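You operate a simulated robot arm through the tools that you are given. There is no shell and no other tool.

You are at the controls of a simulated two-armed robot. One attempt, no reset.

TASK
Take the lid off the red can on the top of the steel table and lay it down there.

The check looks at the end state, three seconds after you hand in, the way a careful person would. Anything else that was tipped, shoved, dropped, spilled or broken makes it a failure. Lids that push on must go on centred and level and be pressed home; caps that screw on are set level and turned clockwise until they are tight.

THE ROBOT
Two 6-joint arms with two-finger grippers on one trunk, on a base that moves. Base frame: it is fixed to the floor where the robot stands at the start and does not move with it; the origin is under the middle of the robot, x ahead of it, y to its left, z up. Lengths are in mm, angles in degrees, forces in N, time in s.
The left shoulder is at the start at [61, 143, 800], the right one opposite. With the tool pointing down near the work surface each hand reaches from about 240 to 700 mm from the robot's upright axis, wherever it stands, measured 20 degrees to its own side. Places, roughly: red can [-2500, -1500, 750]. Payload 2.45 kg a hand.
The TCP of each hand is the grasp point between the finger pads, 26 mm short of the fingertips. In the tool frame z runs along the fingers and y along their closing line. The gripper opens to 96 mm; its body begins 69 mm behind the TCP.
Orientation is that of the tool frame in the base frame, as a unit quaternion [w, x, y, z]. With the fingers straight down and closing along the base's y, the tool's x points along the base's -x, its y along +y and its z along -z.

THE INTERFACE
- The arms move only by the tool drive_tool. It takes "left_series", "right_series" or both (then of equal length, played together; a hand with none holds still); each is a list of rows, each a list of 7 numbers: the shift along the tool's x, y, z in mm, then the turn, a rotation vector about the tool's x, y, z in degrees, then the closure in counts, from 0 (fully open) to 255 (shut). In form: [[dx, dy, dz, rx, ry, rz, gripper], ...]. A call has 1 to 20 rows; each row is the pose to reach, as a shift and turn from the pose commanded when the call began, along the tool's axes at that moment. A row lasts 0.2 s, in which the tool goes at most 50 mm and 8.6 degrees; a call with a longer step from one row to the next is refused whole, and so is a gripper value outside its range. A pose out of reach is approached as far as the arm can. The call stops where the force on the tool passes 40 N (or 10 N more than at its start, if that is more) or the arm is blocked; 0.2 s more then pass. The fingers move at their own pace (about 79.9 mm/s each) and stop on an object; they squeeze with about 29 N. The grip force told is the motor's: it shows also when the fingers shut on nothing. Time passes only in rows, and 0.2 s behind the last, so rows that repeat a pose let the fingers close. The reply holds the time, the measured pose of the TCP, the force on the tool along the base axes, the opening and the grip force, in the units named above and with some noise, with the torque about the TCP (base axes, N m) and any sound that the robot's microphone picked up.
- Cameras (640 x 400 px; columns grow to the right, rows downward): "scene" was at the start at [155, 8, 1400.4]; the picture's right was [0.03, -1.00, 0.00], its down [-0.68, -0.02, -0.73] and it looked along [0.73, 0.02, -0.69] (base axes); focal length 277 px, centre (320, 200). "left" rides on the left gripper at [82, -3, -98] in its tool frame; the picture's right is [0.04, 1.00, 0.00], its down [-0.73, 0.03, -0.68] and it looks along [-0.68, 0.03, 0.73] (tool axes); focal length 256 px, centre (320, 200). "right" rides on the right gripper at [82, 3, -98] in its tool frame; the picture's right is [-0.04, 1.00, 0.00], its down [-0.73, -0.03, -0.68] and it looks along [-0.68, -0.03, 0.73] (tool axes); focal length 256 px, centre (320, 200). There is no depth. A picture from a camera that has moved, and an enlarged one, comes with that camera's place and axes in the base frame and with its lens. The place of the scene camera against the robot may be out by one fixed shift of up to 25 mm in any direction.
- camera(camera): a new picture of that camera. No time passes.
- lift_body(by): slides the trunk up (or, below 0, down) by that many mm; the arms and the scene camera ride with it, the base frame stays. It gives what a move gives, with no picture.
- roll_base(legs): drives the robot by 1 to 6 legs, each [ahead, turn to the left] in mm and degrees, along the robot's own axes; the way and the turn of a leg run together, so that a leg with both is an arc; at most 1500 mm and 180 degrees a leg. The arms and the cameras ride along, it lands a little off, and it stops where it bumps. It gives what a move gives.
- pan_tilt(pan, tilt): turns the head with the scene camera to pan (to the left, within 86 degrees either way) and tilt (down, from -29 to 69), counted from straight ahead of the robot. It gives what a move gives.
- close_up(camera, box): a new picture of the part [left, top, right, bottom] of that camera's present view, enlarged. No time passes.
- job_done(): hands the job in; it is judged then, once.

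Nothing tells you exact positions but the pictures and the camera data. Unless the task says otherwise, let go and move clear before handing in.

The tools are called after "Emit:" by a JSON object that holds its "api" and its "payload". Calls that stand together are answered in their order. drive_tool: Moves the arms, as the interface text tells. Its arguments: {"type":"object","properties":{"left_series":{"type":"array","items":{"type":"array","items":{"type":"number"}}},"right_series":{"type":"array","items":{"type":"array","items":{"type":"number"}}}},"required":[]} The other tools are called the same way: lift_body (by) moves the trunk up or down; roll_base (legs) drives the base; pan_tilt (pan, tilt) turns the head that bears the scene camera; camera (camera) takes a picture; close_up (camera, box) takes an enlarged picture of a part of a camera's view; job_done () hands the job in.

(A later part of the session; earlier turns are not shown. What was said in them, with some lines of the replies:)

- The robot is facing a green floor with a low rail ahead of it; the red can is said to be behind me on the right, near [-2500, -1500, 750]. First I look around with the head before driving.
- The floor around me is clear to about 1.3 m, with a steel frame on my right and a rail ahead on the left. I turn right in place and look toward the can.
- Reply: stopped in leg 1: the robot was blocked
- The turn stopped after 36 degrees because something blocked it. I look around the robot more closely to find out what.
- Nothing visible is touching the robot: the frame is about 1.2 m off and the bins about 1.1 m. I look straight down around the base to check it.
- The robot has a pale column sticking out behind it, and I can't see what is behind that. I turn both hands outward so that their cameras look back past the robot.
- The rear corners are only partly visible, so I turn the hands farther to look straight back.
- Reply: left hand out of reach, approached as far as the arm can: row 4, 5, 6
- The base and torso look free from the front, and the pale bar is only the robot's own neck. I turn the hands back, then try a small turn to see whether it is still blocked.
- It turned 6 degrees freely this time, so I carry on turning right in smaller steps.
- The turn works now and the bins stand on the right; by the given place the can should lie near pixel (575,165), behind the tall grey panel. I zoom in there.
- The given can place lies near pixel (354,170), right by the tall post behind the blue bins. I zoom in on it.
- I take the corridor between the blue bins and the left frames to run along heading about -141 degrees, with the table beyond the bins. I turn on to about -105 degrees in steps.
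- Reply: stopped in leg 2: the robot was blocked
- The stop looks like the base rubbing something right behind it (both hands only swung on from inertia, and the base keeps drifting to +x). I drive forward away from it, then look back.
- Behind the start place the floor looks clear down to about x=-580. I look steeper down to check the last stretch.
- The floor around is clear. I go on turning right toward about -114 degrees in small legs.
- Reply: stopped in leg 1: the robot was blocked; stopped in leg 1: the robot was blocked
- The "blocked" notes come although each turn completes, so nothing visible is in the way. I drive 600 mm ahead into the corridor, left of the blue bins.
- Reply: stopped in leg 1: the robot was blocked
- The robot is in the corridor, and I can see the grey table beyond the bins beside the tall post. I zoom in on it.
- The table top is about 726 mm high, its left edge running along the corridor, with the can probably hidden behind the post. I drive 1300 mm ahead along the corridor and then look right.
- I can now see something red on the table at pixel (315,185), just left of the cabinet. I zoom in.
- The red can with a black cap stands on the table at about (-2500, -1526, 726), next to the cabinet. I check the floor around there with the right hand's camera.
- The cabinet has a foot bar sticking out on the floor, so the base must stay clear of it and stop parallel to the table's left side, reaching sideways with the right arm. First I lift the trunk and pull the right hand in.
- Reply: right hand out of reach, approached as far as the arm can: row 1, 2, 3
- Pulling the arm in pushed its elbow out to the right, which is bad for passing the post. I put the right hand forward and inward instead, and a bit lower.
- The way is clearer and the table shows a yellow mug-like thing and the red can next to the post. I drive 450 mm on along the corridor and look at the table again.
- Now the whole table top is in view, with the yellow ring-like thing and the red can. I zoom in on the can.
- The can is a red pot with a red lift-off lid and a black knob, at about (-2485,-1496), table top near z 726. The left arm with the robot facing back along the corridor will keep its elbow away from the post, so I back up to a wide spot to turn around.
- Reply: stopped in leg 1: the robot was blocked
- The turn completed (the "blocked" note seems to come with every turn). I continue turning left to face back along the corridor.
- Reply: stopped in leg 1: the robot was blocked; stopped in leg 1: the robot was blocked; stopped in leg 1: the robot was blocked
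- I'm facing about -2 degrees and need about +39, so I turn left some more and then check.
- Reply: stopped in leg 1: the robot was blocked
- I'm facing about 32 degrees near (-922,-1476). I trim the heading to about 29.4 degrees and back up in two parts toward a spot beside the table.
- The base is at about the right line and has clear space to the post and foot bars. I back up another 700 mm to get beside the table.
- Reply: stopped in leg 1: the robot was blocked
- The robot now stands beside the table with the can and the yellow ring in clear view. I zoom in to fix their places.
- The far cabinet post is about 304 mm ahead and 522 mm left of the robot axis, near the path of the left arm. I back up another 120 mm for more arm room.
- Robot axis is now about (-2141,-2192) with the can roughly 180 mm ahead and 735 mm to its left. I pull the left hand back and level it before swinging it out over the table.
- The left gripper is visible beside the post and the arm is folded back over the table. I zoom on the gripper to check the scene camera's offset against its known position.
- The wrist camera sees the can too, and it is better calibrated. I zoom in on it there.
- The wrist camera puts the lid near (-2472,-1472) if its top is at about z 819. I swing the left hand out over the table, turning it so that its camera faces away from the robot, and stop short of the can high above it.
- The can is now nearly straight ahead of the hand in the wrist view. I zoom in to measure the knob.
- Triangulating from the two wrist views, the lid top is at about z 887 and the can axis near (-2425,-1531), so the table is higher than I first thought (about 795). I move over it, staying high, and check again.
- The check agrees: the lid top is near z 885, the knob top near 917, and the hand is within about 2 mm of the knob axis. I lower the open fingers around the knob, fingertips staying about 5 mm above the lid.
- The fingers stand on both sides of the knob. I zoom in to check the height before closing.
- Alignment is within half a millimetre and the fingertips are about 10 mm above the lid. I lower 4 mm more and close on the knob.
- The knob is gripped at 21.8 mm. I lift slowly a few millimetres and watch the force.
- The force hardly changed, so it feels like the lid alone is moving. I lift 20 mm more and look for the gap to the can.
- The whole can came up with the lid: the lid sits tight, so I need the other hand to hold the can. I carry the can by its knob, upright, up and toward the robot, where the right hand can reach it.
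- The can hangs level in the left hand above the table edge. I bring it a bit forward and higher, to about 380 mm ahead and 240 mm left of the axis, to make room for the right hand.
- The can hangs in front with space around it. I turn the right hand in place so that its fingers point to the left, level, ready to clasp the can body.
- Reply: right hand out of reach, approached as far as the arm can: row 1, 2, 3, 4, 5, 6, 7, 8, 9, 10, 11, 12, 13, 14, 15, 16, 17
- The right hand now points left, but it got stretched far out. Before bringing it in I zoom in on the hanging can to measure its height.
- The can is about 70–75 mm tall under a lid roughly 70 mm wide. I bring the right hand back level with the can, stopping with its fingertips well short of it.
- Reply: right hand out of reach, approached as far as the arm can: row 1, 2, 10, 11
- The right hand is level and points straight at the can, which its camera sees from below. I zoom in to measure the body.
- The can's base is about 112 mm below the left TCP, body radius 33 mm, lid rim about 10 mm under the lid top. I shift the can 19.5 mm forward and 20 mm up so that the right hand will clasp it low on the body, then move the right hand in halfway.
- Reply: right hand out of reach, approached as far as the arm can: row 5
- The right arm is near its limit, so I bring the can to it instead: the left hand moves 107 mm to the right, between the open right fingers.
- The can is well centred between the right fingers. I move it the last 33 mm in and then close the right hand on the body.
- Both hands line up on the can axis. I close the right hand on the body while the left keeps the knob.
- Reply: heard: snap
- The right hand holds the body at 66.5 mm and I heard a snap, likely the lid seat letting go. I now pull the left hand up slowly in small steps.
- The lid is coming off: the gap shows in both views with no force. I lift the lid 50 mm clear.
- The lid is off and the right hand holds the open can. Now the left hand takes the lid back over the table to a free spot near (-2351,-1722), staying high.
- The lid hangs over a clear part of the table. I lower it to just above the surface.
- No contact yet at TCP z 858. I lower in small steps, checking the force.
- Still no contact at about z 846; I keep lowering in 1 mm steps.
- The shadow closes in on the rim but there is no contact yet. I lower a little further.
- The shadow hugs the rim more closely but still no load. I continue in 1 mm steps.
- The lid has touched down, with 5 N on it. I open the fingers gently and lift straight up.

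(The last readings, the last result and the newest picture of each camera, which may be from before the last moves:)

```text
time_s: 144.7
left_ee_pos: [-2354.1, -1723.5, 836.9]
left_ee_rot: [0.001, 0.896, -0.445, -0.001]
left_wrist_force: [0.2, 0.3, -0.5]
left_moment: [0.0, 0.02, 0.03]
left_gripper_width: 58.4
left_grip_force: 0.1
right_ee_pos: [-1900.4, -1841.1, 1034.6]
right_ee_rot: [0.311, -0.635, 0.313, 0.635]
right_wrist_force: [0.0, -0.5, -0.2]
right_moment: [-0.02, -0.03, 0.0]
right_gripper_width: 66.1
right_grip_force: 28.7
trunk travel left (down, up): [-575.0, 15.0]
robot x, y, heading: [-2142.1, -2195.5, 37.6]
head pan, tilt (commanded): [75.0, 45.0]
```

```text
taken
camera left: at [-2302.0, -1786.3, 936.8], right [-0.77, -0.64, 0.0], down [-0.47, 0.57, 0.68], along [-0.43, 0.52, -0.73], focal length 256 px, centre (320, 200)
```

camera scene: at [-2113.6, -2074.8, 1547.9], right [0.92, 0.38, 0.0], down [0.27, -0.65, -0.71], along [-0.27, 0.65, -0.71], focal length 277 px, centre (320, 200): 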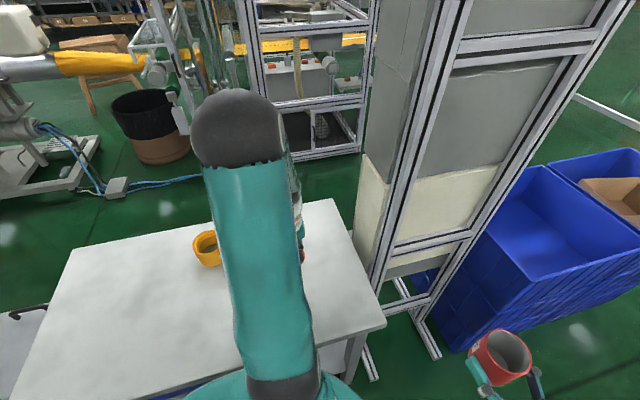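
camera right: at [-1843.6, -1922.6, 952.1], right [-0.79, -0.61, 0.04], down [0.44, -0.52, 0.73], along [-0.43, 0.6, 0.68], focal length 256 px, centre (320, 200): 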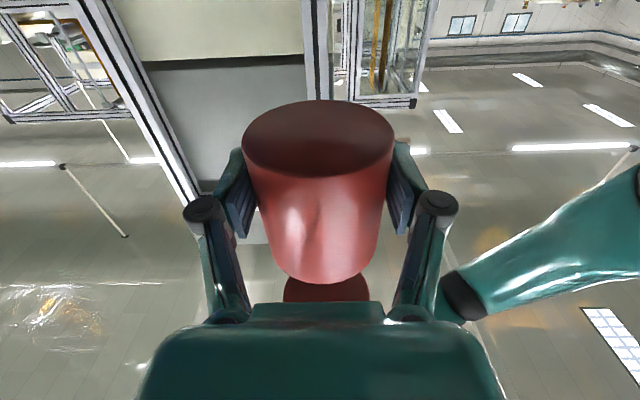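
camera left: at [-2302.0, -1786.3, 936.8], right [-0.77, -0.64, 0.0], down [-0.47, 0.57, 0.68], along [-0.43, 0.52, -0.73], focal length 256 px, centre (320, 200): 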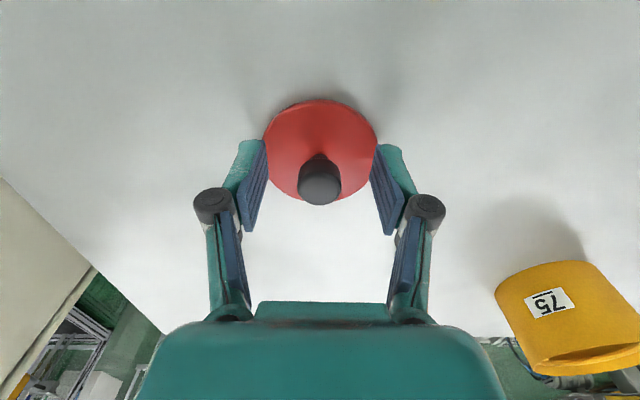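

The lid lies flat on the table, released. I raise the left hand straight up and away from it.

Emit:
{"api": "drive_tool", "payload": {"left_series": [[0, 0, -8, 0, 0, 0, 60], [0, 0, -22, 0, 0, 0, 0], [0, 0, -50, 0, 0, 0, 0], [0, 0, -90, 0, 0, 0, 0], [0, 0, -135, 0, 0, 0, 0], [0, 0, -180, 0, 0, 0, 0], [0, 0, -225, 0, 0, 0, 0], [0, 0, -260, 0, 0, 0, 0]]}}

Emit:
{"api": "camera", "payload": {"camera": "left"}}

Emit:
{"api": "pan_tilt", "payload": {"pan": 40, "tilt": 45}}

Emit:
{"api": "camera", "payload": {"camera": "scene"}}

```text
time_s: 146.5
left_ee_pos: [-2352.9, -1724.5, 1101.2]
left_ee_rot: [0.001, 0.896, -0.444, 0.0]
left_wrist_force: [-0.4, 0.1, 0.9]
left_moment: [0.03, 0.03, 0.0]
left_gripper_width: 95.9
left_grip_force: 0.0
right_ee_pos: [-1900.6, -1841.9, 1034.3]
right_ee_rot: [0.312, -0.634, 0.314, 0.634]
right_wrist_force: [-0.8, -0.1, -0.1]
right_moment: [-0.02, -0.01, -0.01]
right_gripper_width: 66.2
right_grip_force: 29.0
trunk travel left (down, up): [-575.0, 15.0]
robot x, y, heading: [-2141.4, -2195.5, 37.7]
head pan, tilt (commanded): [75.0, 45.0]
```

```text
taken
camera left: at [-2301.2, -1787.3, 1201.0], right [-0.77, -0.64, 0.0], down [-0.47, 0.57, 0.68], along [-0.43, 0.52, -0.73], focal length 256 px, centre (320, 200)
```

left: 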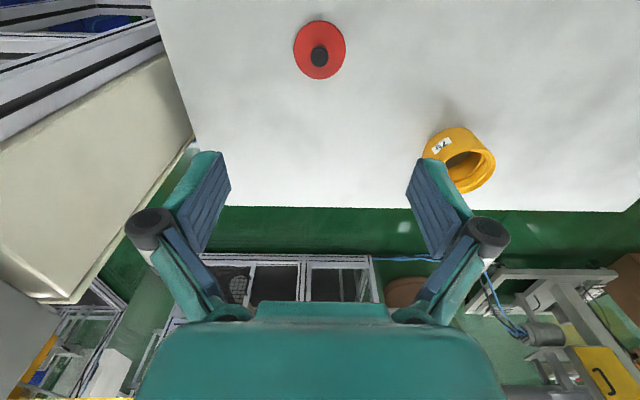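

```text
time_s: 147.5
left_ee_pos: [-2353.8, -1724.6, 1100.1]
left_ee_rot: [0.001, 0.896, -0.444, 0.0]
left_wrist_force: [0.1, 1.4, -0.4]
left_moment: [-0.01, -0.03, 0.01]
left_gripper_width: 96.0
left_grip_force: 0.0
right_ee_pos: [-1900.7, -1841.9, 1034.0]
right_ee_rot: [0.311, -0.634, 0.314, 0.634]
right_wrist_force: [0.1, 0.0, -0.7]
right_moment: [0.01, -0.04, 0.01]
right_gripper_width: 65.9
right_grip_force: 28.9
trunk travel left (down, up): [-575.0, 15.0]
robot x, y, heading: [-2141.5, -2195.3, 37.8]
head pan, tilt (commanded): [40.0, 45.0]
```

```text
taken
camera scene: at [-2065.0, -2070.5, 1547.9], right [0.98, -0.21, 0.0], down [-0.15, -0.69, -0.71], along [0.15, 0.69, -0.71], focal length 277 px, centre (320, 200)
```

scene: 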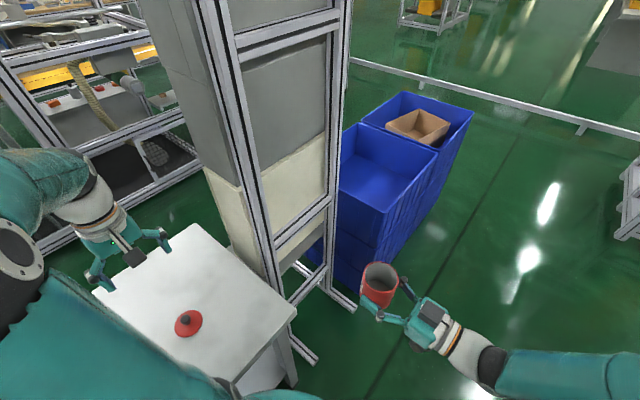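

The lid lies well on the table. Now I return the left hand, open, over the can in the right hand, staying high, so it can take the can and put it back in its place.

Emit:
{"api": "drive_tool", "payload": {"left_series": [[28, -12.2, -18, 0, 0, 0, 0], [56, -24.4, -36, 0, 0, 0, 0], [84, -36.6, -54, 0, 0, 0, 0], [112, -48.8, -72, 0, 0, 0, 0], [139.6, -61.1, -90, 0, 0, 0, 0], [168.1, -89.7, -90, 0, 0, 0, 0], [196.7, -118.2, -90, 0, 0, 0, 0], [225.2, -146.8, -90, 0, 0, 0, 0], [253.8, -175.3, -90, 0, 0, 0, 0], [282.3, -203.9, -90, 0, 0, 0, 0], [310.8, -232.4, -90, 0, 0, 0, 0], [339.4, -261, -90, 0, 0, 0, 0], [367.9, -289.5, -90, 0, 0, 0, 0], [367.9, -289.5, -90, 0, 0, 0, 0]]}}

Emit:
{"api": "camera", "payload": {"camera": "left"}}

Emit:
{"api": "close_up", "payload": {"camera": "scene", "box": [320, 150, 500, 350]}}

Emit:
{"api": "camera", "payload": {"camera": "right"}}

```text
time_s: 150.5
left_ee_pos: [-1900.5, -1840.6, 1185.6]
left_ee_rot: [0.0, 0.896, -0.443, 0.001]
left_wrist_force: [0.2, 0.7, -0.1]
left_moment: [0.01, -0.02, 0.0]
left_gripper_width: 95.9
left_grip_force: 0.1
right_ee_pos: [-1900.5, -1842.0, 1034.2]
right_ee_rot: [-0.311, 0.635, -0.313, -0.634]
right_wrist_force: [0.3, -0.1, 0.3]
right_moment: [0.0, -0.02, 0.0]
right_gripper_width: 66.1
right_grip_force: 29.5
trunk travel left (down, up): [-575.0, 15.0]
robot x, y, heading: [-2143.9, -2198.9, 37.8]
head pan, tilt (commanded): [40.0, 45.0]
```

```text
taken
camera left: at [-1848.8, -1904.8, 1286.3], right [-0.77, -0.64, 0.0], down [-0.47, 0.57, 0.68], along [-0.43, 0.52, -0.73], focal length 256 px, centre (320, 200)
```

left: 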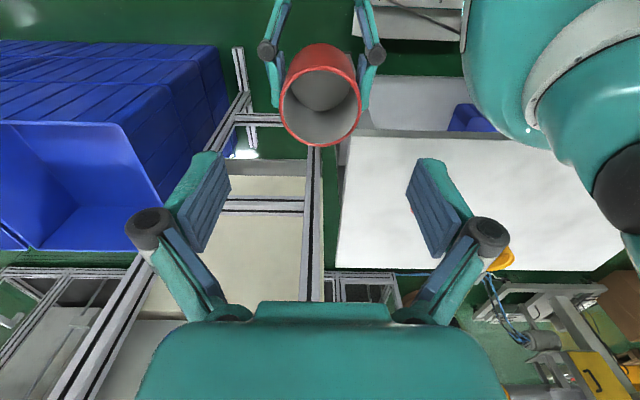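

```text
2.00 times, centred on (410, 250) of scene
camera zoom: at [-2066.0, -2070.6, 1547.9], right [0.98, -0.21, 0.0], down [-0.15, -0.69, -0.71], along [0.15, 0.69, -0.71], focal length 554 px, centre (140, 100)
```

zoom: 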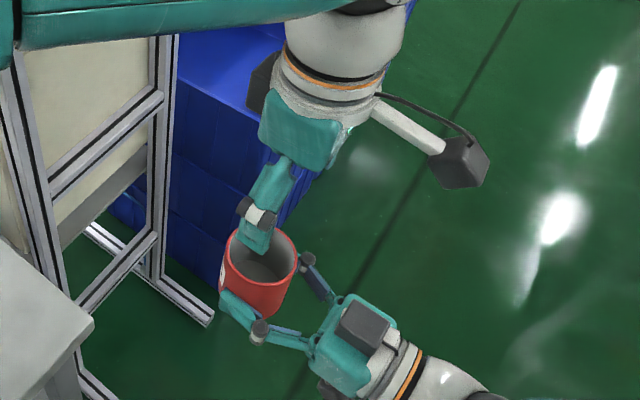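

```text
taken
camera right: at [-1844.5, -1922.6, 952.4], right [-0.79, -0.61, 0.04], down [0.44, -0.52, 0.73], along [-0.43, 0.6, 0.68], focal length 256 px, centre (320, 200)
```

right: 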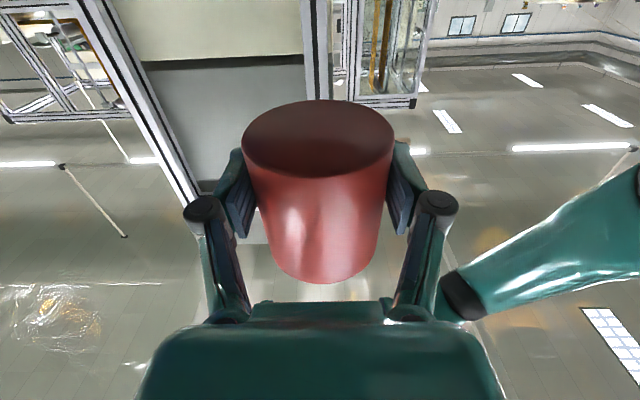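

The open can shows clearly below the left hand, held by the right fingers. I zoom in to check the alignment.

Emit:
{"api": "close_up", "payload": {"camera": "left", "box": [240, 0, 400, 160]}}

```text
2.50 times, centred on (320, 80) of left
camera zoom: at [-1848.8, -1904.8, 1286.3], right [-0.77, -0.64, 0.0], down [-0.47, 0.57, 0.68], along [-0.43, 0.52, -0.73], focal length 640 px, centre (320, 500)
```

zoom: 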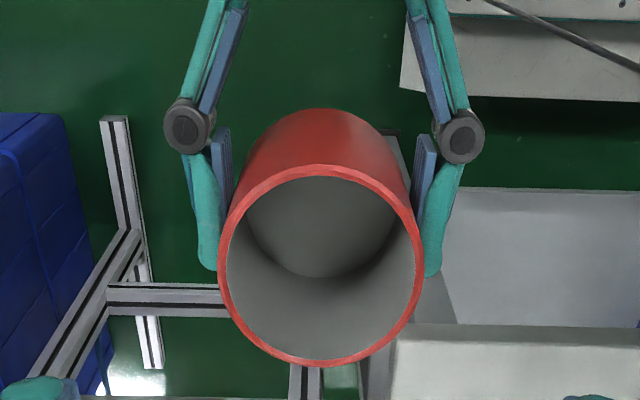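

The can rim is at about z 1083, centred within 3 mm of the left hand. I lower the left fingers around the top part of the can, keeping them above the right fingers.

Emit:
{"api": "drive_tool", "payload": {"left_series": [[-0.5, 0.5, 25, 0, 0, 0, 0], [-1, 1, 50, 0, 0, 0, 0], [-1.5, 1.2, 75, 0, 0, 0, 0], [-1.5, 1.2, 90, 0, 0, 0, 0], [-1.5, 1.2, 97, 0, 0, 0, 0], [-1.5, 1.2, 101, 0, 0, 0, 0], [-1.5, 1.2, 101, 0, 0, 0, 0]]}}

Emit:
{"api": "camera", "payload": {"camera": "left"}}

Emit:
{"api": "close_up", "payload": {"camera": "scene", "box": [320, 180, 480, 350]}}

Emit:
{"api": "camera", "payload": {"camera": "right"}}

```text
time_s: 152.1
left_ee_pos: [-1902.5, -1837.9, 1086.1]
left_ee_rot: [0.001, 0.896, -0.445, -0.001]
left_wrist_force: [-0.2, -0.5, 0.3]
left_moment: [-0.01, 0.0, 0.01]
left_gripper_width: 96.1
left_grip_force: 0.1
right_ee_pos: [-1901.4, -1841.6, 1032.9]
right_ee_rot: [0.31, -0.634, 0.314, 0.635]
right_wrist_force: [0.3, -0.8, -0.8]
right_moment: [-0.05, -0.05, 0.02]
right_gripper_width: 66.0
right_grip_force: 28.7
trunk travel left (down, up): [-575.0, 15.0]
robot x, y, heading: [-2140.5, -2192.9, 37.3]
head pan, tilt (commanded): [40.0, 45.0]
```

```text
taken
camera left: at [-1850.1, -1902.7, 1185.3], right [-0.77, -0.64, 0.0], down [-0.47, 0.57, 0.68], along [-0.43, 0.52, -0.73], focal length 256 px, centre (320, 200)
```

left: 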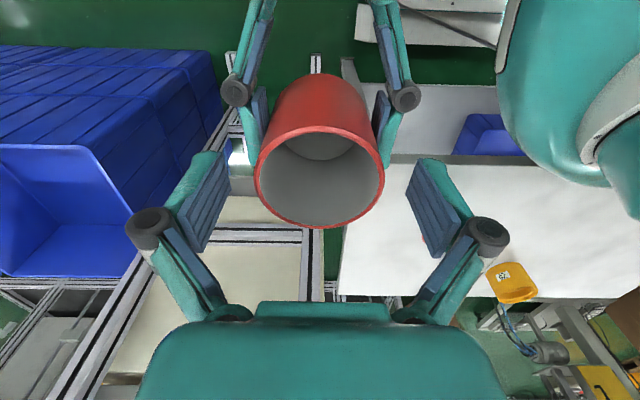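

```text
2.35 times, centred on (400, 265) of scene
camera zoom: at [-2064.6, -2070.4, 1547.9], right [0.98, -0.21, 0.0], down [-0.15, -0.69, -0.71], along [0.15, 0.69, -0.71], focal length 651 px, centre (132, 47)
```

zoom: 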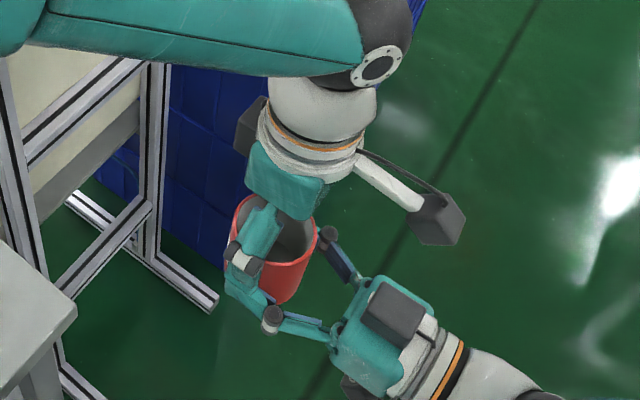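

```text
taken
camera right: at [-1843.6, -1922.6, 952.1], right [-0.79, -0.61, 0.04], down [0.44, -0.52, 0.73], along [-0.43, 0.6, 0.68], focal length 256 px, centre (320, 200)
```

right: 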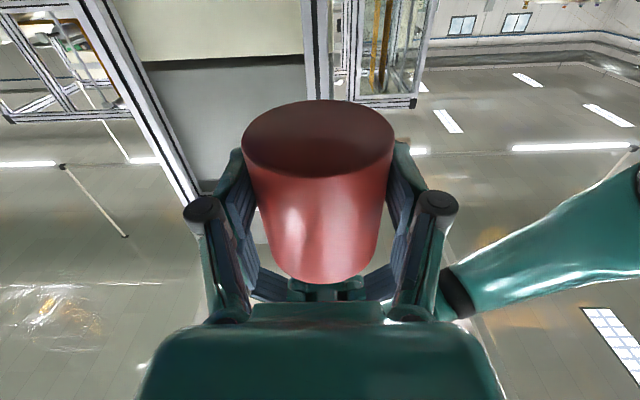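

The left fingers straddle the rim with about 20 mm of grip and sit above the right fingers. I lower 3 mm more and close the left hand on the can.

Emit:
{"api": "drive_tool", "payload": {"left_series": [[0, 0, 3, 0, 0, 0, 0], [0, 0, 3, 0, 0, 0, 60], [0, 0, 3, 0, 0, 0, 255], [0, 0, 3, 0, 0, 0, 255], [0, 0, 3, 0, 0, 0, 255], [0, 0, 3, 0, 0, 0, 255]]}}

Emit:
{"api": "camera", "payload": {"camera": "left"}}

Emit:
{"api": "camera", "payload": {"camera": "right"}}

```text
time_s: 153.5
left_ee_pos: [-1902.3, -1840.3, 1084.4]
left_ee_rot: [0.001, 0.896, -0.444, 0.0]
left_wrist_force: [0.9, 2.8, 1.5]
left_moment: [0.16, 0.02, -0.1]
left_gripper_width: 67.0
left_grip_force: 29.1
right_ee_pos: [-1900.5, -1841.5, 1034.3]
right_ee_rot: [0.311, -0.634, 0.314, 0.634]
right_wrist_force: [-1.3, -2.9, -1.2]
right_moment: [-0.04, -0.08, 0.04]
right_gripper_width: 66.1
right_grip_force: 29.0
trunk travel left (down, up): [-575.0, 15.0]
robot x, y, heading: [-2140.3, -2187.6, 37.4]
head pan, tilt (commanded): [40.0, 45.0]
```

```text
taken
camera left: at [-1849.9, -1903.2, 1182.9], right [-0.77, -0.64, 0.0], down [-0.47, 0.57, 0.68], along [-0.43, 0.52, -0.73], focal length 256 px, centre (320, 200)
```

left: 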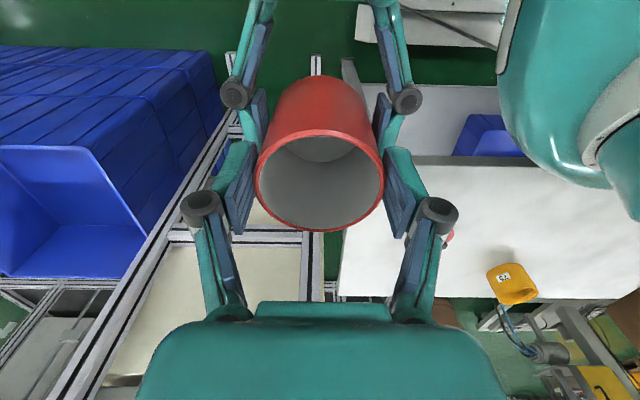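

```text
taken
camera right: at [-1843.7, -1922.7, 952.0], right [-0.79, -0.61, 0.04], down [0.44, -0.52, 0.73], along [-0.43, 0.6, 0.68], focal length 256 px, centre (320, 200)
```

right: 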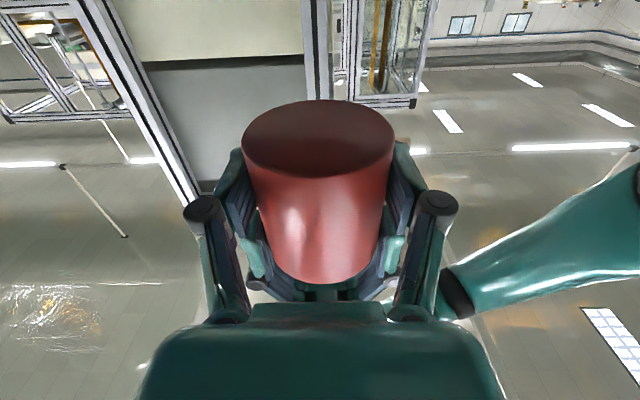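

The left hand holds the can at 67 mm. I open the right hand and draw it back to the right.

Emit:
{"api": "drive_tool", "payload": {"right_series": [[0, 0, 0, 0, 0, 0, 60], [0, 0, 0, 0, 0, 0, 0], [0, 0, 0, 0, 0, 0, 0], [0, 0, 0, 0, 0, 0, 0]]}}

Emit:
{"api": "camera", "payload": {"camera": "right"}}

```text
time_s: 154.5
left_ee_pos: [-1902.7, -1839.6, 1083.1]
left_ee_rot: [0.002, 0.896, -0.445, 0.0]
left_wrist_force: [-0.4, -0.9, -0.5]
left_moment: [0.03, 0.05, -0.02]
left_gripper_width: 66.7
left_grip_force: 28.4
right_ee_pos: [-1899.8, -1841.6, 1034.0]
right_ee_rot: [0.31, -0.634, 0.314, 0.635]
right_wrist_force: [-0.2, -0.2, -0.6]
right_moment: [-0.02, 0.02, 0.02]
right_gripper_width: 96.0
right_grip_force: 0.0
trunk travel left (down, up): [-575.0, 15.0]
robot x, y, heading: [-2143.6, -2188.9, 37.8]
head pan, tilt (commanded): [40.0, 45.0]
```

```text
taken
camera right: at [-1843.6, -1922.5, 952.1], right [-0.79, -0.61, 0.04], down [0.44, -0.52, 0.73], along [-0.43, 0.6, 0.68], focal length 256 px, centre (320, 200)
```

right: 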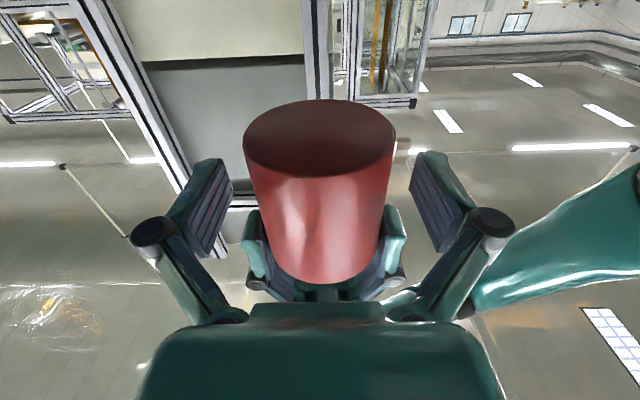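

The can is now in the left hand alone. I move it left out of the right hand's open fingers and carry it back over its old place, well above the table.

Emit:
{"api": "drive_tool", "payload": {"left_series": [[-27.5, 0, -5, 0, 0, 0, 255], [-55, 0, -10, 0, 0, 0, 255], [-82.5, 0, -15, 0, 0, 0, 255], [-110, 0, -20, 0, 0, 0, 255], [-127.3, 32.5, -20, 0, 0, 0, 255], [-144.6, 65.1, -20, 0, 0, 0, 255], [-161.9, 97.6, -20, 0, 0, 0, 255], [-179.1, 130.2, -20, 0, 0, 0, 255], [-196.4, 162.7, -20, 0, 0, 0, 255], [-213.7, 195.3, -20, 0, 0, 0, 255], [-231, 227.8, -20, 0, 0, 0, 255], [-267.8, 227.8, -11, 0, 0, 0, 255], [-304.6, 227.8, -2, 0, 0, 0, 255], [-341.5, 227.8, 7, 0, 0, 0, 255], [-378.3, 227.8, 16, 0, 0, 0, 255], [-415.1, 227.8, 24, 0, 0, 0, 255], [-451.9, 227.8, 33, 0, 0, 0, 255], [-488.8, 227.8, 42, 0, 0, 0, 255], [-525.6, 227.8, 51, 0, 0, 0, 255], [-562.4, 227.8, 60, 0, 0, 0, 255]]}}

Emit:
{"api": "camera", "payload": {"camera": "left"}}

Emit:
{"api": "pan_tilt", "payload": {"pan": 80, "tilt": 45}}

Emit:
{"api": "camera", "payload": {"camera": "scene"}}

```text
time_s: 158.7
left_ee_pos: [-2425.9, -1528.0, 1020.5]
left_ee_rot: [0.002, 0.896, -0.444, 0.001]
left_wrist_force: [0.0, 0.5, -0.7]
left_moment: [-0.03, -0.03, 0.0]
left_gripper_width: 66.9
left_grip_force: 28.8
right_ee_pos: [-1901.2, -1840.6, 1033.8]
right_ee_rot: [-0.31, 0.635, -0.313, -0.634]
right_wrist_force: [0.1, -0.7, -0.5]
right_moment: [0.01, 0.03, 0.0]
right_gripper_width: 96.3
right_grip_force: 0.1
trunk travel left (down, up): [-575.0, 15.0]
robot x, y, heading: [-2143.2, -2192.2, 37.3]
head pan, tilt (commanded): [40.0, 45.0]
```

```text
taken
camera left: at [-2373.7, -1591.0, 1118.6], right [-0.77, -0.64, 0.0], down [-0.47, 0.57, 0.68], along [-0.43, 0.52, -0.73], focal length 256 px, centre (320, 200)
```

left: 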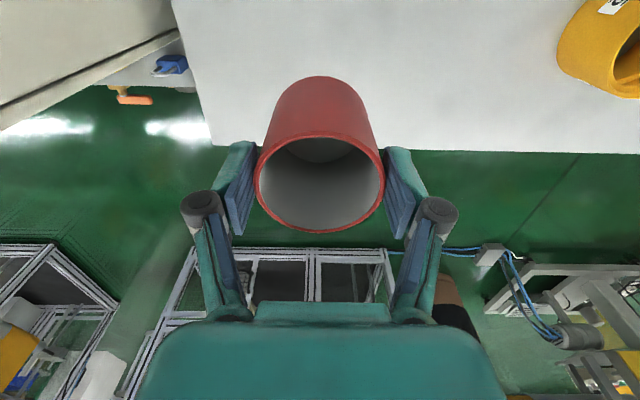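

```text
time_s: 159.8
left_ee_pos: [-2424.4, -1529.5, 1019.6]
left_ee_rot: [0.001, 0.896, -0.444, 0.0]
left_wrist_force: [0.9, -0.3, -1.1]
left_moment: [0.01, 0.01, 0.0]
left_gripper_width: 67.1
left_grip_force: 29.0
right_ee_pos: [-1900.6, -1841.4, 1034.6]
right_ee_rot: [0.311, -0.634, 0.314, 0.634]
right_wrist_force: [0.3, -0.1, 0.0]
right_moment: [-0.06, -0.03, 0.0]
right_gripper_width: 96.2
right_grip_force: 0.1
trunk travel left (down, up): [-575.0, 15.0]
robot x, y, heading: [-2140.0, -2189.2, 37.8]
head pan, tilt (commanded): [80.0, 45.0]
```

```text
taken
camera scene: at [-2120.0, -2077.8, 1547.9], right [0.89, 0.46, 0.0], down [0.33, -0.63, -0.71], along [-0.33, 0.63, -0.71], focal length 277 px, centre (320, 200)
```

scene: 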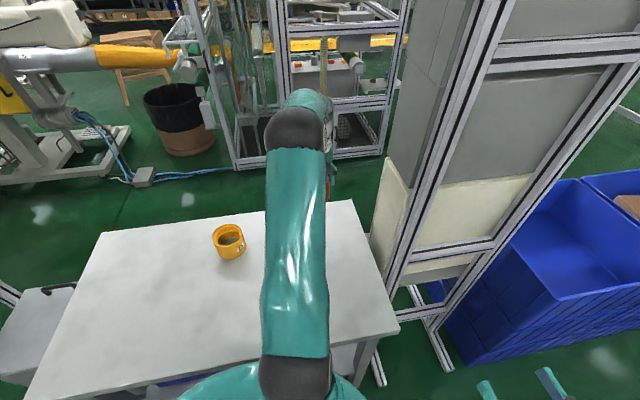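

The can is back over its old spot. I lower it to about 15 mm above the table, then feel for contact in small steps.

Emit:
{"api": "drive_tool", "payload": {"left_series": [[0, 0, 30, 0, 0, 0, 255], [0, 0, 60, 0, 0, 0, 255], [0, 0, 90, 0, 0, 0, 255], [0, 0, 110, 0, 0, 0, 255], [0, 0, 122, 0, 0, 0, 255], [0, 0, 130, 0, 0, 0, 255], [0, 0, 130, 0, 0, 0, 255]]}}

Emit:
{"api": "drive_tool", "payload": {"left_series": [[0, 0, 2, 0, 0, 0, 255], [0, 0, 4, 0, 0, 0, 255], [0, 0, 6, 0, 0, 0, 255], [0, 0, 6, 0, 0, 0, 255]]}}

Emit:
{"api": "camera", "payload": {"camera": "left"}}

```text
time_s: 161.4
left_ee_pos: [-2423.1, -1530.4, 891.5]
left_ee_rot: [0.001, 0.896, -0.445, 0.0]
left_wrist_force: [-0.1, -1.1, -0.7]
left_moment: [-0.01, 0.01, 0.03]
left_gripper_width: 66.8
left_grip_force: 29.0
right_ee_pos: [-1900.2, -1842.7, 1035.1]
right_ee_rot: [0.311, -0.634, 0.314, 0.634]
right_wrist_force: [0.3, 0.2, -0.7]
right_moment: [-0.01, 0.0, 0.01]
right_gripper_width: 96.3
right_grip_force: 0.0
trunk travel left (down, up): [-575.0, 15.0]
robot x, y, heading: [-2138.5, -2192.6, 37.8]
head pan, tilt (commanded): [80.0, 45.0]
```

```text
time_s: 162.4
left_ee_pos: [-2424.2, -1530.3, 888.1]
left_ee_rot: [-0.001, 0.896, -0.444, 0.0]
left_wrist_force: [0.1, 1.1, -0.8]
left_moment: [0.02, 0.01, 0.01]
left_gripper_width: 66.7
left_grip_force: 29.3
right_ee_pos: [-1900.0, -1840.9, 1034.4]
right_ee_rot: [0.311, -0.635, 0.313, 0.635]
right_wrist_force: [0.4, 1.4, -0.1]
right_moment: [0.01, 0.02, 0.02]
right_gripper_width: 96.0
right_grip_force: 0.1
trunk travel left (down, up): [-575.0, 15.0]
robot x, y, heading: [-2138.1, -2195.7, 37.8]
head pan, tilt (commanded): [80.0, 45.0]
```

```text
taken
camera left: at [-2372.0, -1593.6, 986.6], right [-0.77, -0.64, 0.0], down [-0.47, 0.57, 0.68], along [-0.43, 0.52, -0.73], focal length 256 px, centre (320, 200)
```

left: 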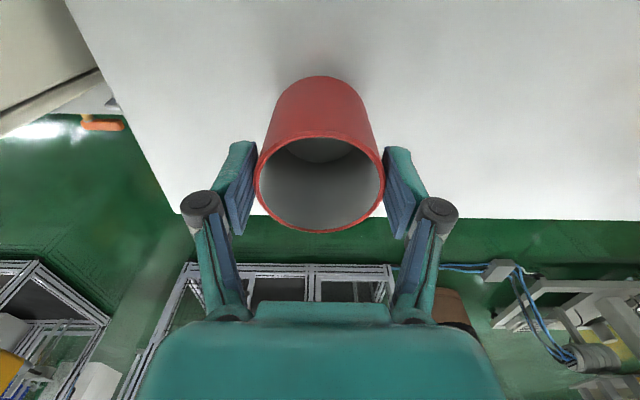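

No contact yet at about z 887. I keep lowering in small steps.

Emit:
{"api": "drive_tool", "payload": {"left_series": [[0, 0, 1.5, 0, 0, 0, 255], [0, 0, 3, 0, 0, 0, 255], [0, 0, 4.5, 0, 0, 0, 255], [0, 0, 6, 0, 0, 0, 255], [0, 0, 6, 0, 0, 0, 255]]}}

```text
time_s: 163.6
left_ee_pos: [-2424.2, -1532.0, 880.8]
left_ee_rot: [0.002, 0.896, -0.445, 0.0]
left_wrist_force: [0.4, 0.8, -1.4]
left_moment: [0.01, 0.02, 0.0]
left_gripper_width: 67.0
left_grip_force: 29.5
right_ee_pos: [-1900.8, -1841.4, 1033.4]
right_ee_rot: [0.311, -0.634, 0.314, 0.634]
right_wrist_force: [-0.5, -0.6, -0.4]
right_moment: [-0.01, -0.01, 0.01]
right_gripper_width: 96.0
right_grip_force: 0.1
trunk travel left (down, up): [-575.0, 15.0]
robot x, y, heading: [-2145.4, -2193.7, 37.8]
head pan, tilt (commanded): [80.0, 45.0]
```

Emit:
{"api": "drive_tool", "payload": {"left_series": [[0, 0, 1, 0, 0, 0, 255], [0, 0, 2, 0, 0, 0, 255], [0, 0, 3, 0, 0, 0, 255], [0, 0, 3, 0, 0, 0, 255]]}}

Emit:
{"api": "close_up", "payload": {"camera": "left", "box": [240, 20, 400, 160]}}

```text
time_s: 164.6
left_ee_pos: [-2423.9, -1531.4, 879.1]
left_ee_rot: [0.001, 0.896, -0.444, -0.001]
left_wrist_force: [0.4, -0.6, -1.4]
left_moment: [0.0, 0.0, 0.01]
left_gripper_width: 66.7
left_grip_force: 29.5
right_ee_pos: [-1899.9, -1842.0, 1033.8]
right_ee_rot: [0.312, -0.634, 0.314, 0.634]
right_wrist_force: [0.1, -0.9, -0.1]
right_moment: [0.0, -0.03, -0.04]
right_gripper_width: 96.1
right_grip_force: 0.0
trunk travel left (down, up): [-575.0, 15.0]
robot x, y, heading: [-2142.9, -2192.3, 37.9]
head pan, tilt (commanded): [80.0, 45.0]
```

```text
2.86 times, centred on (320, 90) of left
camera zoom: at [-2372.1, -1594.5, 978.0], right [-0.77, -0.64, 0.0], down [-0.47, 0.57, 0.68], along [-0.43, 0.52, -0.73], focal length 731 px, centre (320, 514)
```

zoom: 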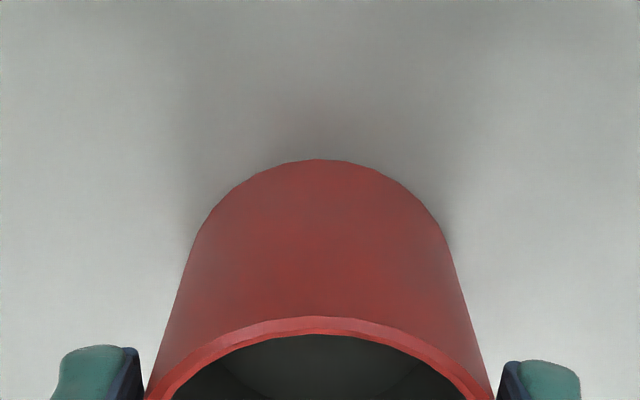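

Still just above the table at about z 879. I lower 1 mm at a time.

Emit:
{"api": "drive_tool", "payload": {"left_series": [[0, 0, 1, 0, 0, 0, 255], [0, 0, 2, 0, 0, 0, 255], [0, 0, 2, 0, 0, 0, 255]]}}

```text
time_s: 165.4
left_ee_pos: [-2424.2, -1531.4, 876.5]
left_ee_rot: [0.001, 0.896, -0.445, -0.001]
left_wrist_force: [-0.3, -1.0, 3.5]
left_moment: [0.05, -0.13, 0.01]
left_gripper_width: 67.0
left_grip_force: 28.5
right_ee_pos: [-1901.0, -1842.0, 1034.7]
right_ee_rot: [0.311, -0.634, 0.314, 0.635]
right_wrist_force: [0.9, -0.2, 0.6]
right_moment: [-0.03, 0.0, 0.01]
right_gripper_width: 96.0
right_grip_force: 0.0
trunk travel left (down, up): [-575.0, 15.0]
robot x, y, heading: [-2142.7, -2190.5, 37.8]
head pan, tilt (commanded): [80.0, 45.0]
```

The can touched down with about 5 N. I open the left fingers gently, without moving the hand.

Emit:
{"api": "drive_tool", "payload": {"left_series": [[0, 0, 0, 0, 0, 0, 70], [0, 0, 0, 0, 0, 0, 50], [0, 0, 0, 0, 0, 0, 20], [0, 0, 0, 0, 0, 0, 0], [0, 0, 0, 0, 0, 0, 0]]}}

Emit:
{"api": "camera", "payload": {"camera": "left"}}

```text
time_s: 166.6
left_ee_pos: [-2423.6, -1531.1, 876.4]
left_ee_rot: [0.0, 0.896, -0.445, 0.0]
left_wrist_force: [-0.5, -0.1, 0.0]
left_moment: [-0.02, 0.04, 0.01]
left_gripper_width: 96.0
left_grip_force: 0.2
right_ee_pos: [-1901.6, -1841.6, 1035.7]
right_ee_rot: [0.311, -0.634, 0.314, 0.634]
right_wrist_force: [-0.1, 0.7, -0.1]
right_moment: [0.01, 0.01, 0.0]
right_gripper_width: 96.0
right_grip_force: 0.1
trunk travel left (down, up): [-575.0, 15.0]
robot x, y, heading: [-2143.2, -2193.5, 37.5]
head pan, tilt (commanded): [80.0, 45.0]
```

```text
taken
camera left: at [-2372.3, -1594.4, 976.2], right [-0.77, -0.64, 0.0], down [-0.47, 0.57, 0.68], along [-0.43, 0.52, -0.73], focal length 256 px, centre (320, 200)
```

left: 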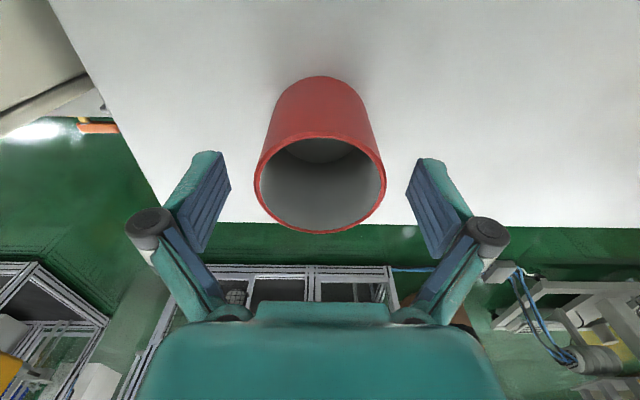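

Fingers are open and the can stands centred between them. I raise the left hand straight up, clear of the can, then look at the whole table.

Emit:
{"api": "drive_tool", "payload": {"left_series": [[0, 0, -8, 0, 0, 0, 0], [0, 0, -20, 0, 0, 0, 0], [0, 0, -40, 0, 0, 0, 0], [0, 0, -75, 0, 0, 0, 0], [0, 0, -115, 0, 0, 0, 0], [0, 0, -155, 0, 0, 0, 0], [0, 0, -195, 0, 0, 0, 0], [0, 0, -225, 0, 0, 0, 0]]}}

Emit:
{"api": "camera", "payload": {"camera": "left"}}

```text
time_s: 168.4
left_ee_pos: [-2422.5, -1534.2, 1103.2]
left_ee_rot: [0.0, 0.896, -0.444, -0.001]
left_wrist_force: [-0.8, -0.1, 0.3]
left_moment: [0.0, -0.03, 0.03]
left_gripper_width: 96.0
left_grip_force: 0.0
right_ee_pos: [-1900.0, -1842.3, 1034.2]
right_ee_rot: [0.312, -0.634, 0.313, 0.634]
right_wrist_force: [-0.1, -0.1, -0.5]
right_moment: [-0.01, -0.01, 0.02]
right_gripper_width: 96.0
right_grip_force: 0.0
trunk travel left (down, up): [-575.0, 15.0]
robot x, y, heading: [-2144.5, -2188.4, 37.7]
head pan, tilt (commanded): [80.0, 45.0]
```

```text
taken
camera left: at [-2370.3, -1596.8, 1201.7], right [-0.77, -0.64, 0.0], down [-0.47, 0.57, 0.68], along [-0.43, 0.52, -0.73], focal length 256 px, centre (320, 200)
```

left: 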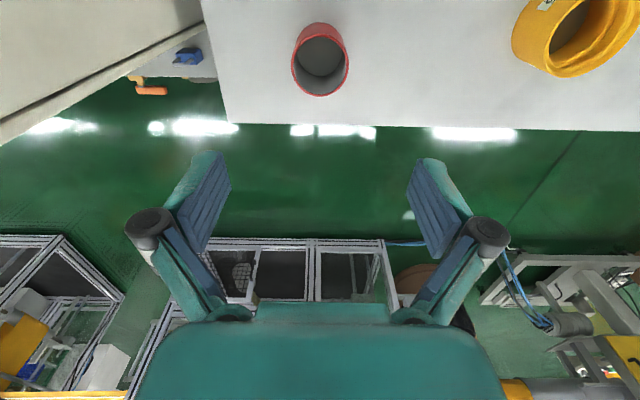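

The can stands upright, open. I draw the left hand back toward the robot at height and check the table once more.

Emit:
{"api": "drive_tool", "payload": {"left_series": [[30, 0, 0, 0, 0, 0, 0], [65, 0, 0, 0, 0, 0, 0], [100, 0, 0, 0, 0, 0, 0], [135, 0, 0, 0, 0, 0, 0], [170, 0, 0, 0, 0, 0, 0], [205, 0, 0, 0, 0, 0, 0], [240, 0, 0, 0, 0, 0, 0], [275, 0, 0, 0, 0, 0, 0], [310, 0, 0, 0, 0, 0, 0], [336, -20, 0, 0, 0, 0, 0], [355, -50, 0, 0, 0, 0, 0], [375, -80, 0, 0, 0, 0, 0], [395, -110, 0, 0, 0, 0, 0]]}}

Emit:
{"api": "pan_tilt", "payload": {"pan": 86, "tilt": 40}}

Emit:
{"api": "camera", "payload": {"camera": "scene"}}

Emit:
{"api": "camera", "payload": {"camera": "left"}}

```text
time_s: 171.2
left_ee_pos: [-2094.2, -1778.7, 1100.0]
left_ee_rot: [0.001, 0.896, -0.444, 0.0]
left_wrist_force: [0.0, 0.8, -0.9]
left_moment: [0.0, 0.03, 0.0]
left_gripper_width: 96.0
left_grip_force: 0.1
right_ee_pos: [-1899.4, -1841.6, 1034.3]
right_ee_rot: [0.31, -0.634, 0.314, 0.635]
right_wrist_force: [0.4, 0.3, -0.5]
right_moment: [0.02, 0.04, 0.05]
right_gripper_width: 95.9
right_grip_force: 0.0
trunk travel left (down, up): [-575.0, 15.0]
robot x, y, heading: [-2139.3, -2191.9, 37.6]
head pan, tilt (commanded): [80.0, 45.0]
```

```text
time_s: 171.8
left_ee_pos: [-2096.1, -1778.4, 1100.2]
left_ee_rot: [0.001, 0.896, -0.444, 0.0]
left_wrist_force: [-0.2, 0.0, -0.3]
left_moment: [0.01, 0.0, -0.02]
left_gripper_width: 96.0
left_grip_force: 0.0
right_ee_pos: [-1899.3, -1841.8, 1034.7]
right_ee_rot: [0.31, -0.635, 0.313, 0.635]
right_wrist_force: [0.1, 0.3, 0.4]
right_moment: [-0.03, -0.01, -0.02]
right_gripper_width: 96.0
right_grip_force: 0.1
trunk travel left (down, up): [-575.0, 15.0]
robot x, y, heading: [-2144.9, -2192.7, 38.0]
head pan, tilt (commanded): [85.9, 40.0]
```

```text
taken
camera scene: at [-2129.5, -2079.4, 1555.2], right [0.83, 0.55, 0.0], down [0.36, -0.54, -0.77], along [-0.42, 0.64, -0.64], focal length 277 px, centre (320, 200)
```

scene: 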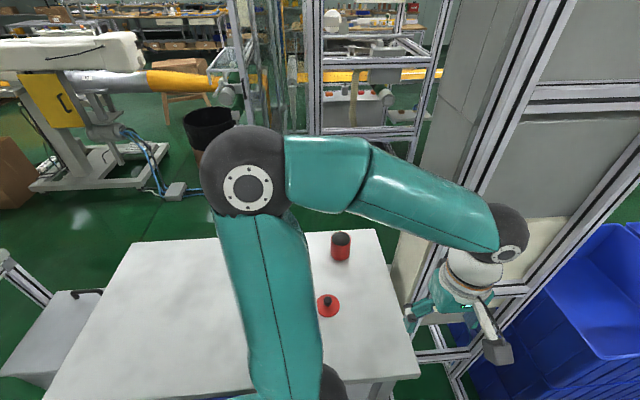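

```text
taken
camera left: at [-2043.8, -1841.9, 1199.9], right [-0.77, -0.64, 0.0], down [-0.47, 0.57, 0.68], along [-0.43, 0.52, -0.73], focal length 256 px, centre (320, 200)
```

left: 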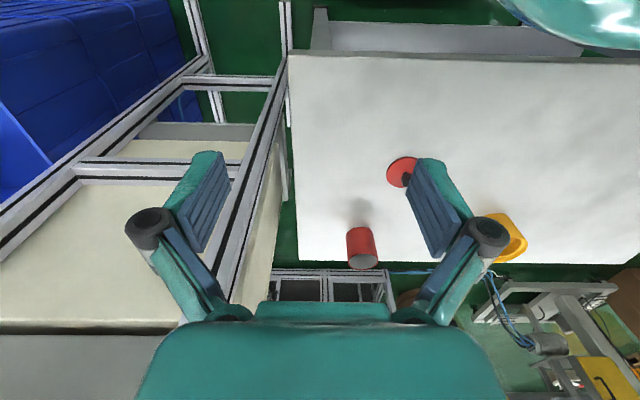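

The can stands open in its old place and the lid lies flat beside it. I zoom in for a last check.

Emit:
{"api": "close_up", "payload": {"camera": "scene", "box": [290, 215, 410, 335]}}

Emit:
{"api": "close_up", "payload": {"camera": "left", "box": [320, 130, 540, 280]}}

```text
3.33 times, centred on (350, 275) of scene
camera zoom: at [-2129.5, -2079.4, 1555.2], right [0.83, 0.55, 0.0], down [0.36, -0.54, -0.77], along [-0.42, 0.64, -0.64], focal length 923 px, centre (220, -50)
```

zoom: 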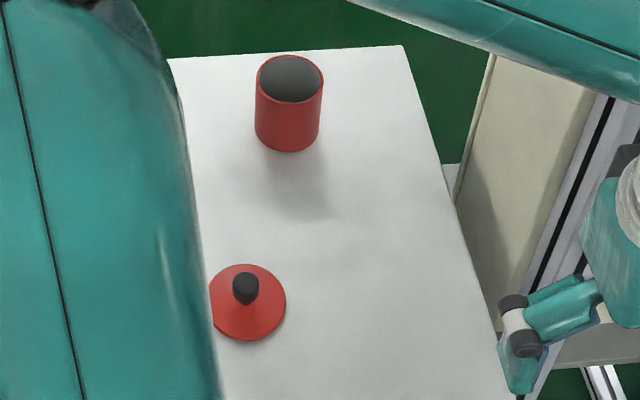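

```text
2.67 times, centred on (430, 205) of left
camera zoom: at [-2043.8, -1841.9, 1199.9], right [-0.77, -0.64, 0.0], down [-0.47, 0.57, 0.68], along [-0.43, 0.52, -0.73], focal length 683 px, centre (27, 187)
```

zoom: 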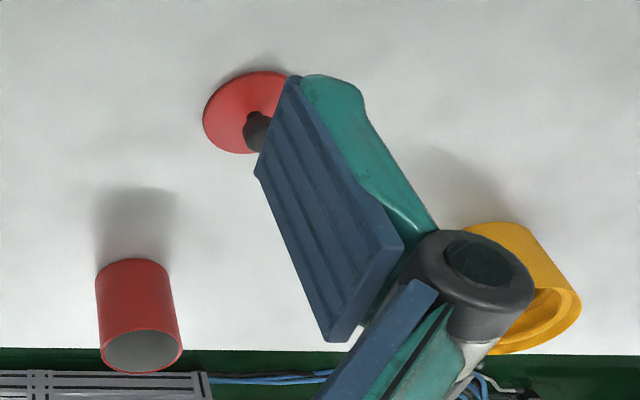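

The open can stands upright where it was, the lid lies flat on the steel table with its knob up, the yellow ring is untouched, and both hands are empty and clear. I hand the job in.

Emit:
{"api": "job_done", "payload": {}}

```text
The job is handed in.
```

The lid is off the red can and lies flat on the steel table, knob up, about 200 mm from the can. I checked this in the last pictures before handing in; the job is handed in, but no result has come back.

- **The can:** the lid sat too tight to pull off one-handed, and the can came up with it. I held the body with the right hand, lifted the lid off with the left, and set the can back upright within a few millimetres of where it had stood.
- **Snap:** the microphone heard a snap when the right hand closed on the body. I took it to be the lid letting go, and nothing in the pictures looked broken.
- **Driving:** many turns were reported as blocked, and some stopped short. I never saw the robot touching anything, but I could not see all around its base, so I can't say for certain it bumped nothing. The yellow ring on the table looked unmoved.

Both hands were empty and clear of the can and lid when I handed in.
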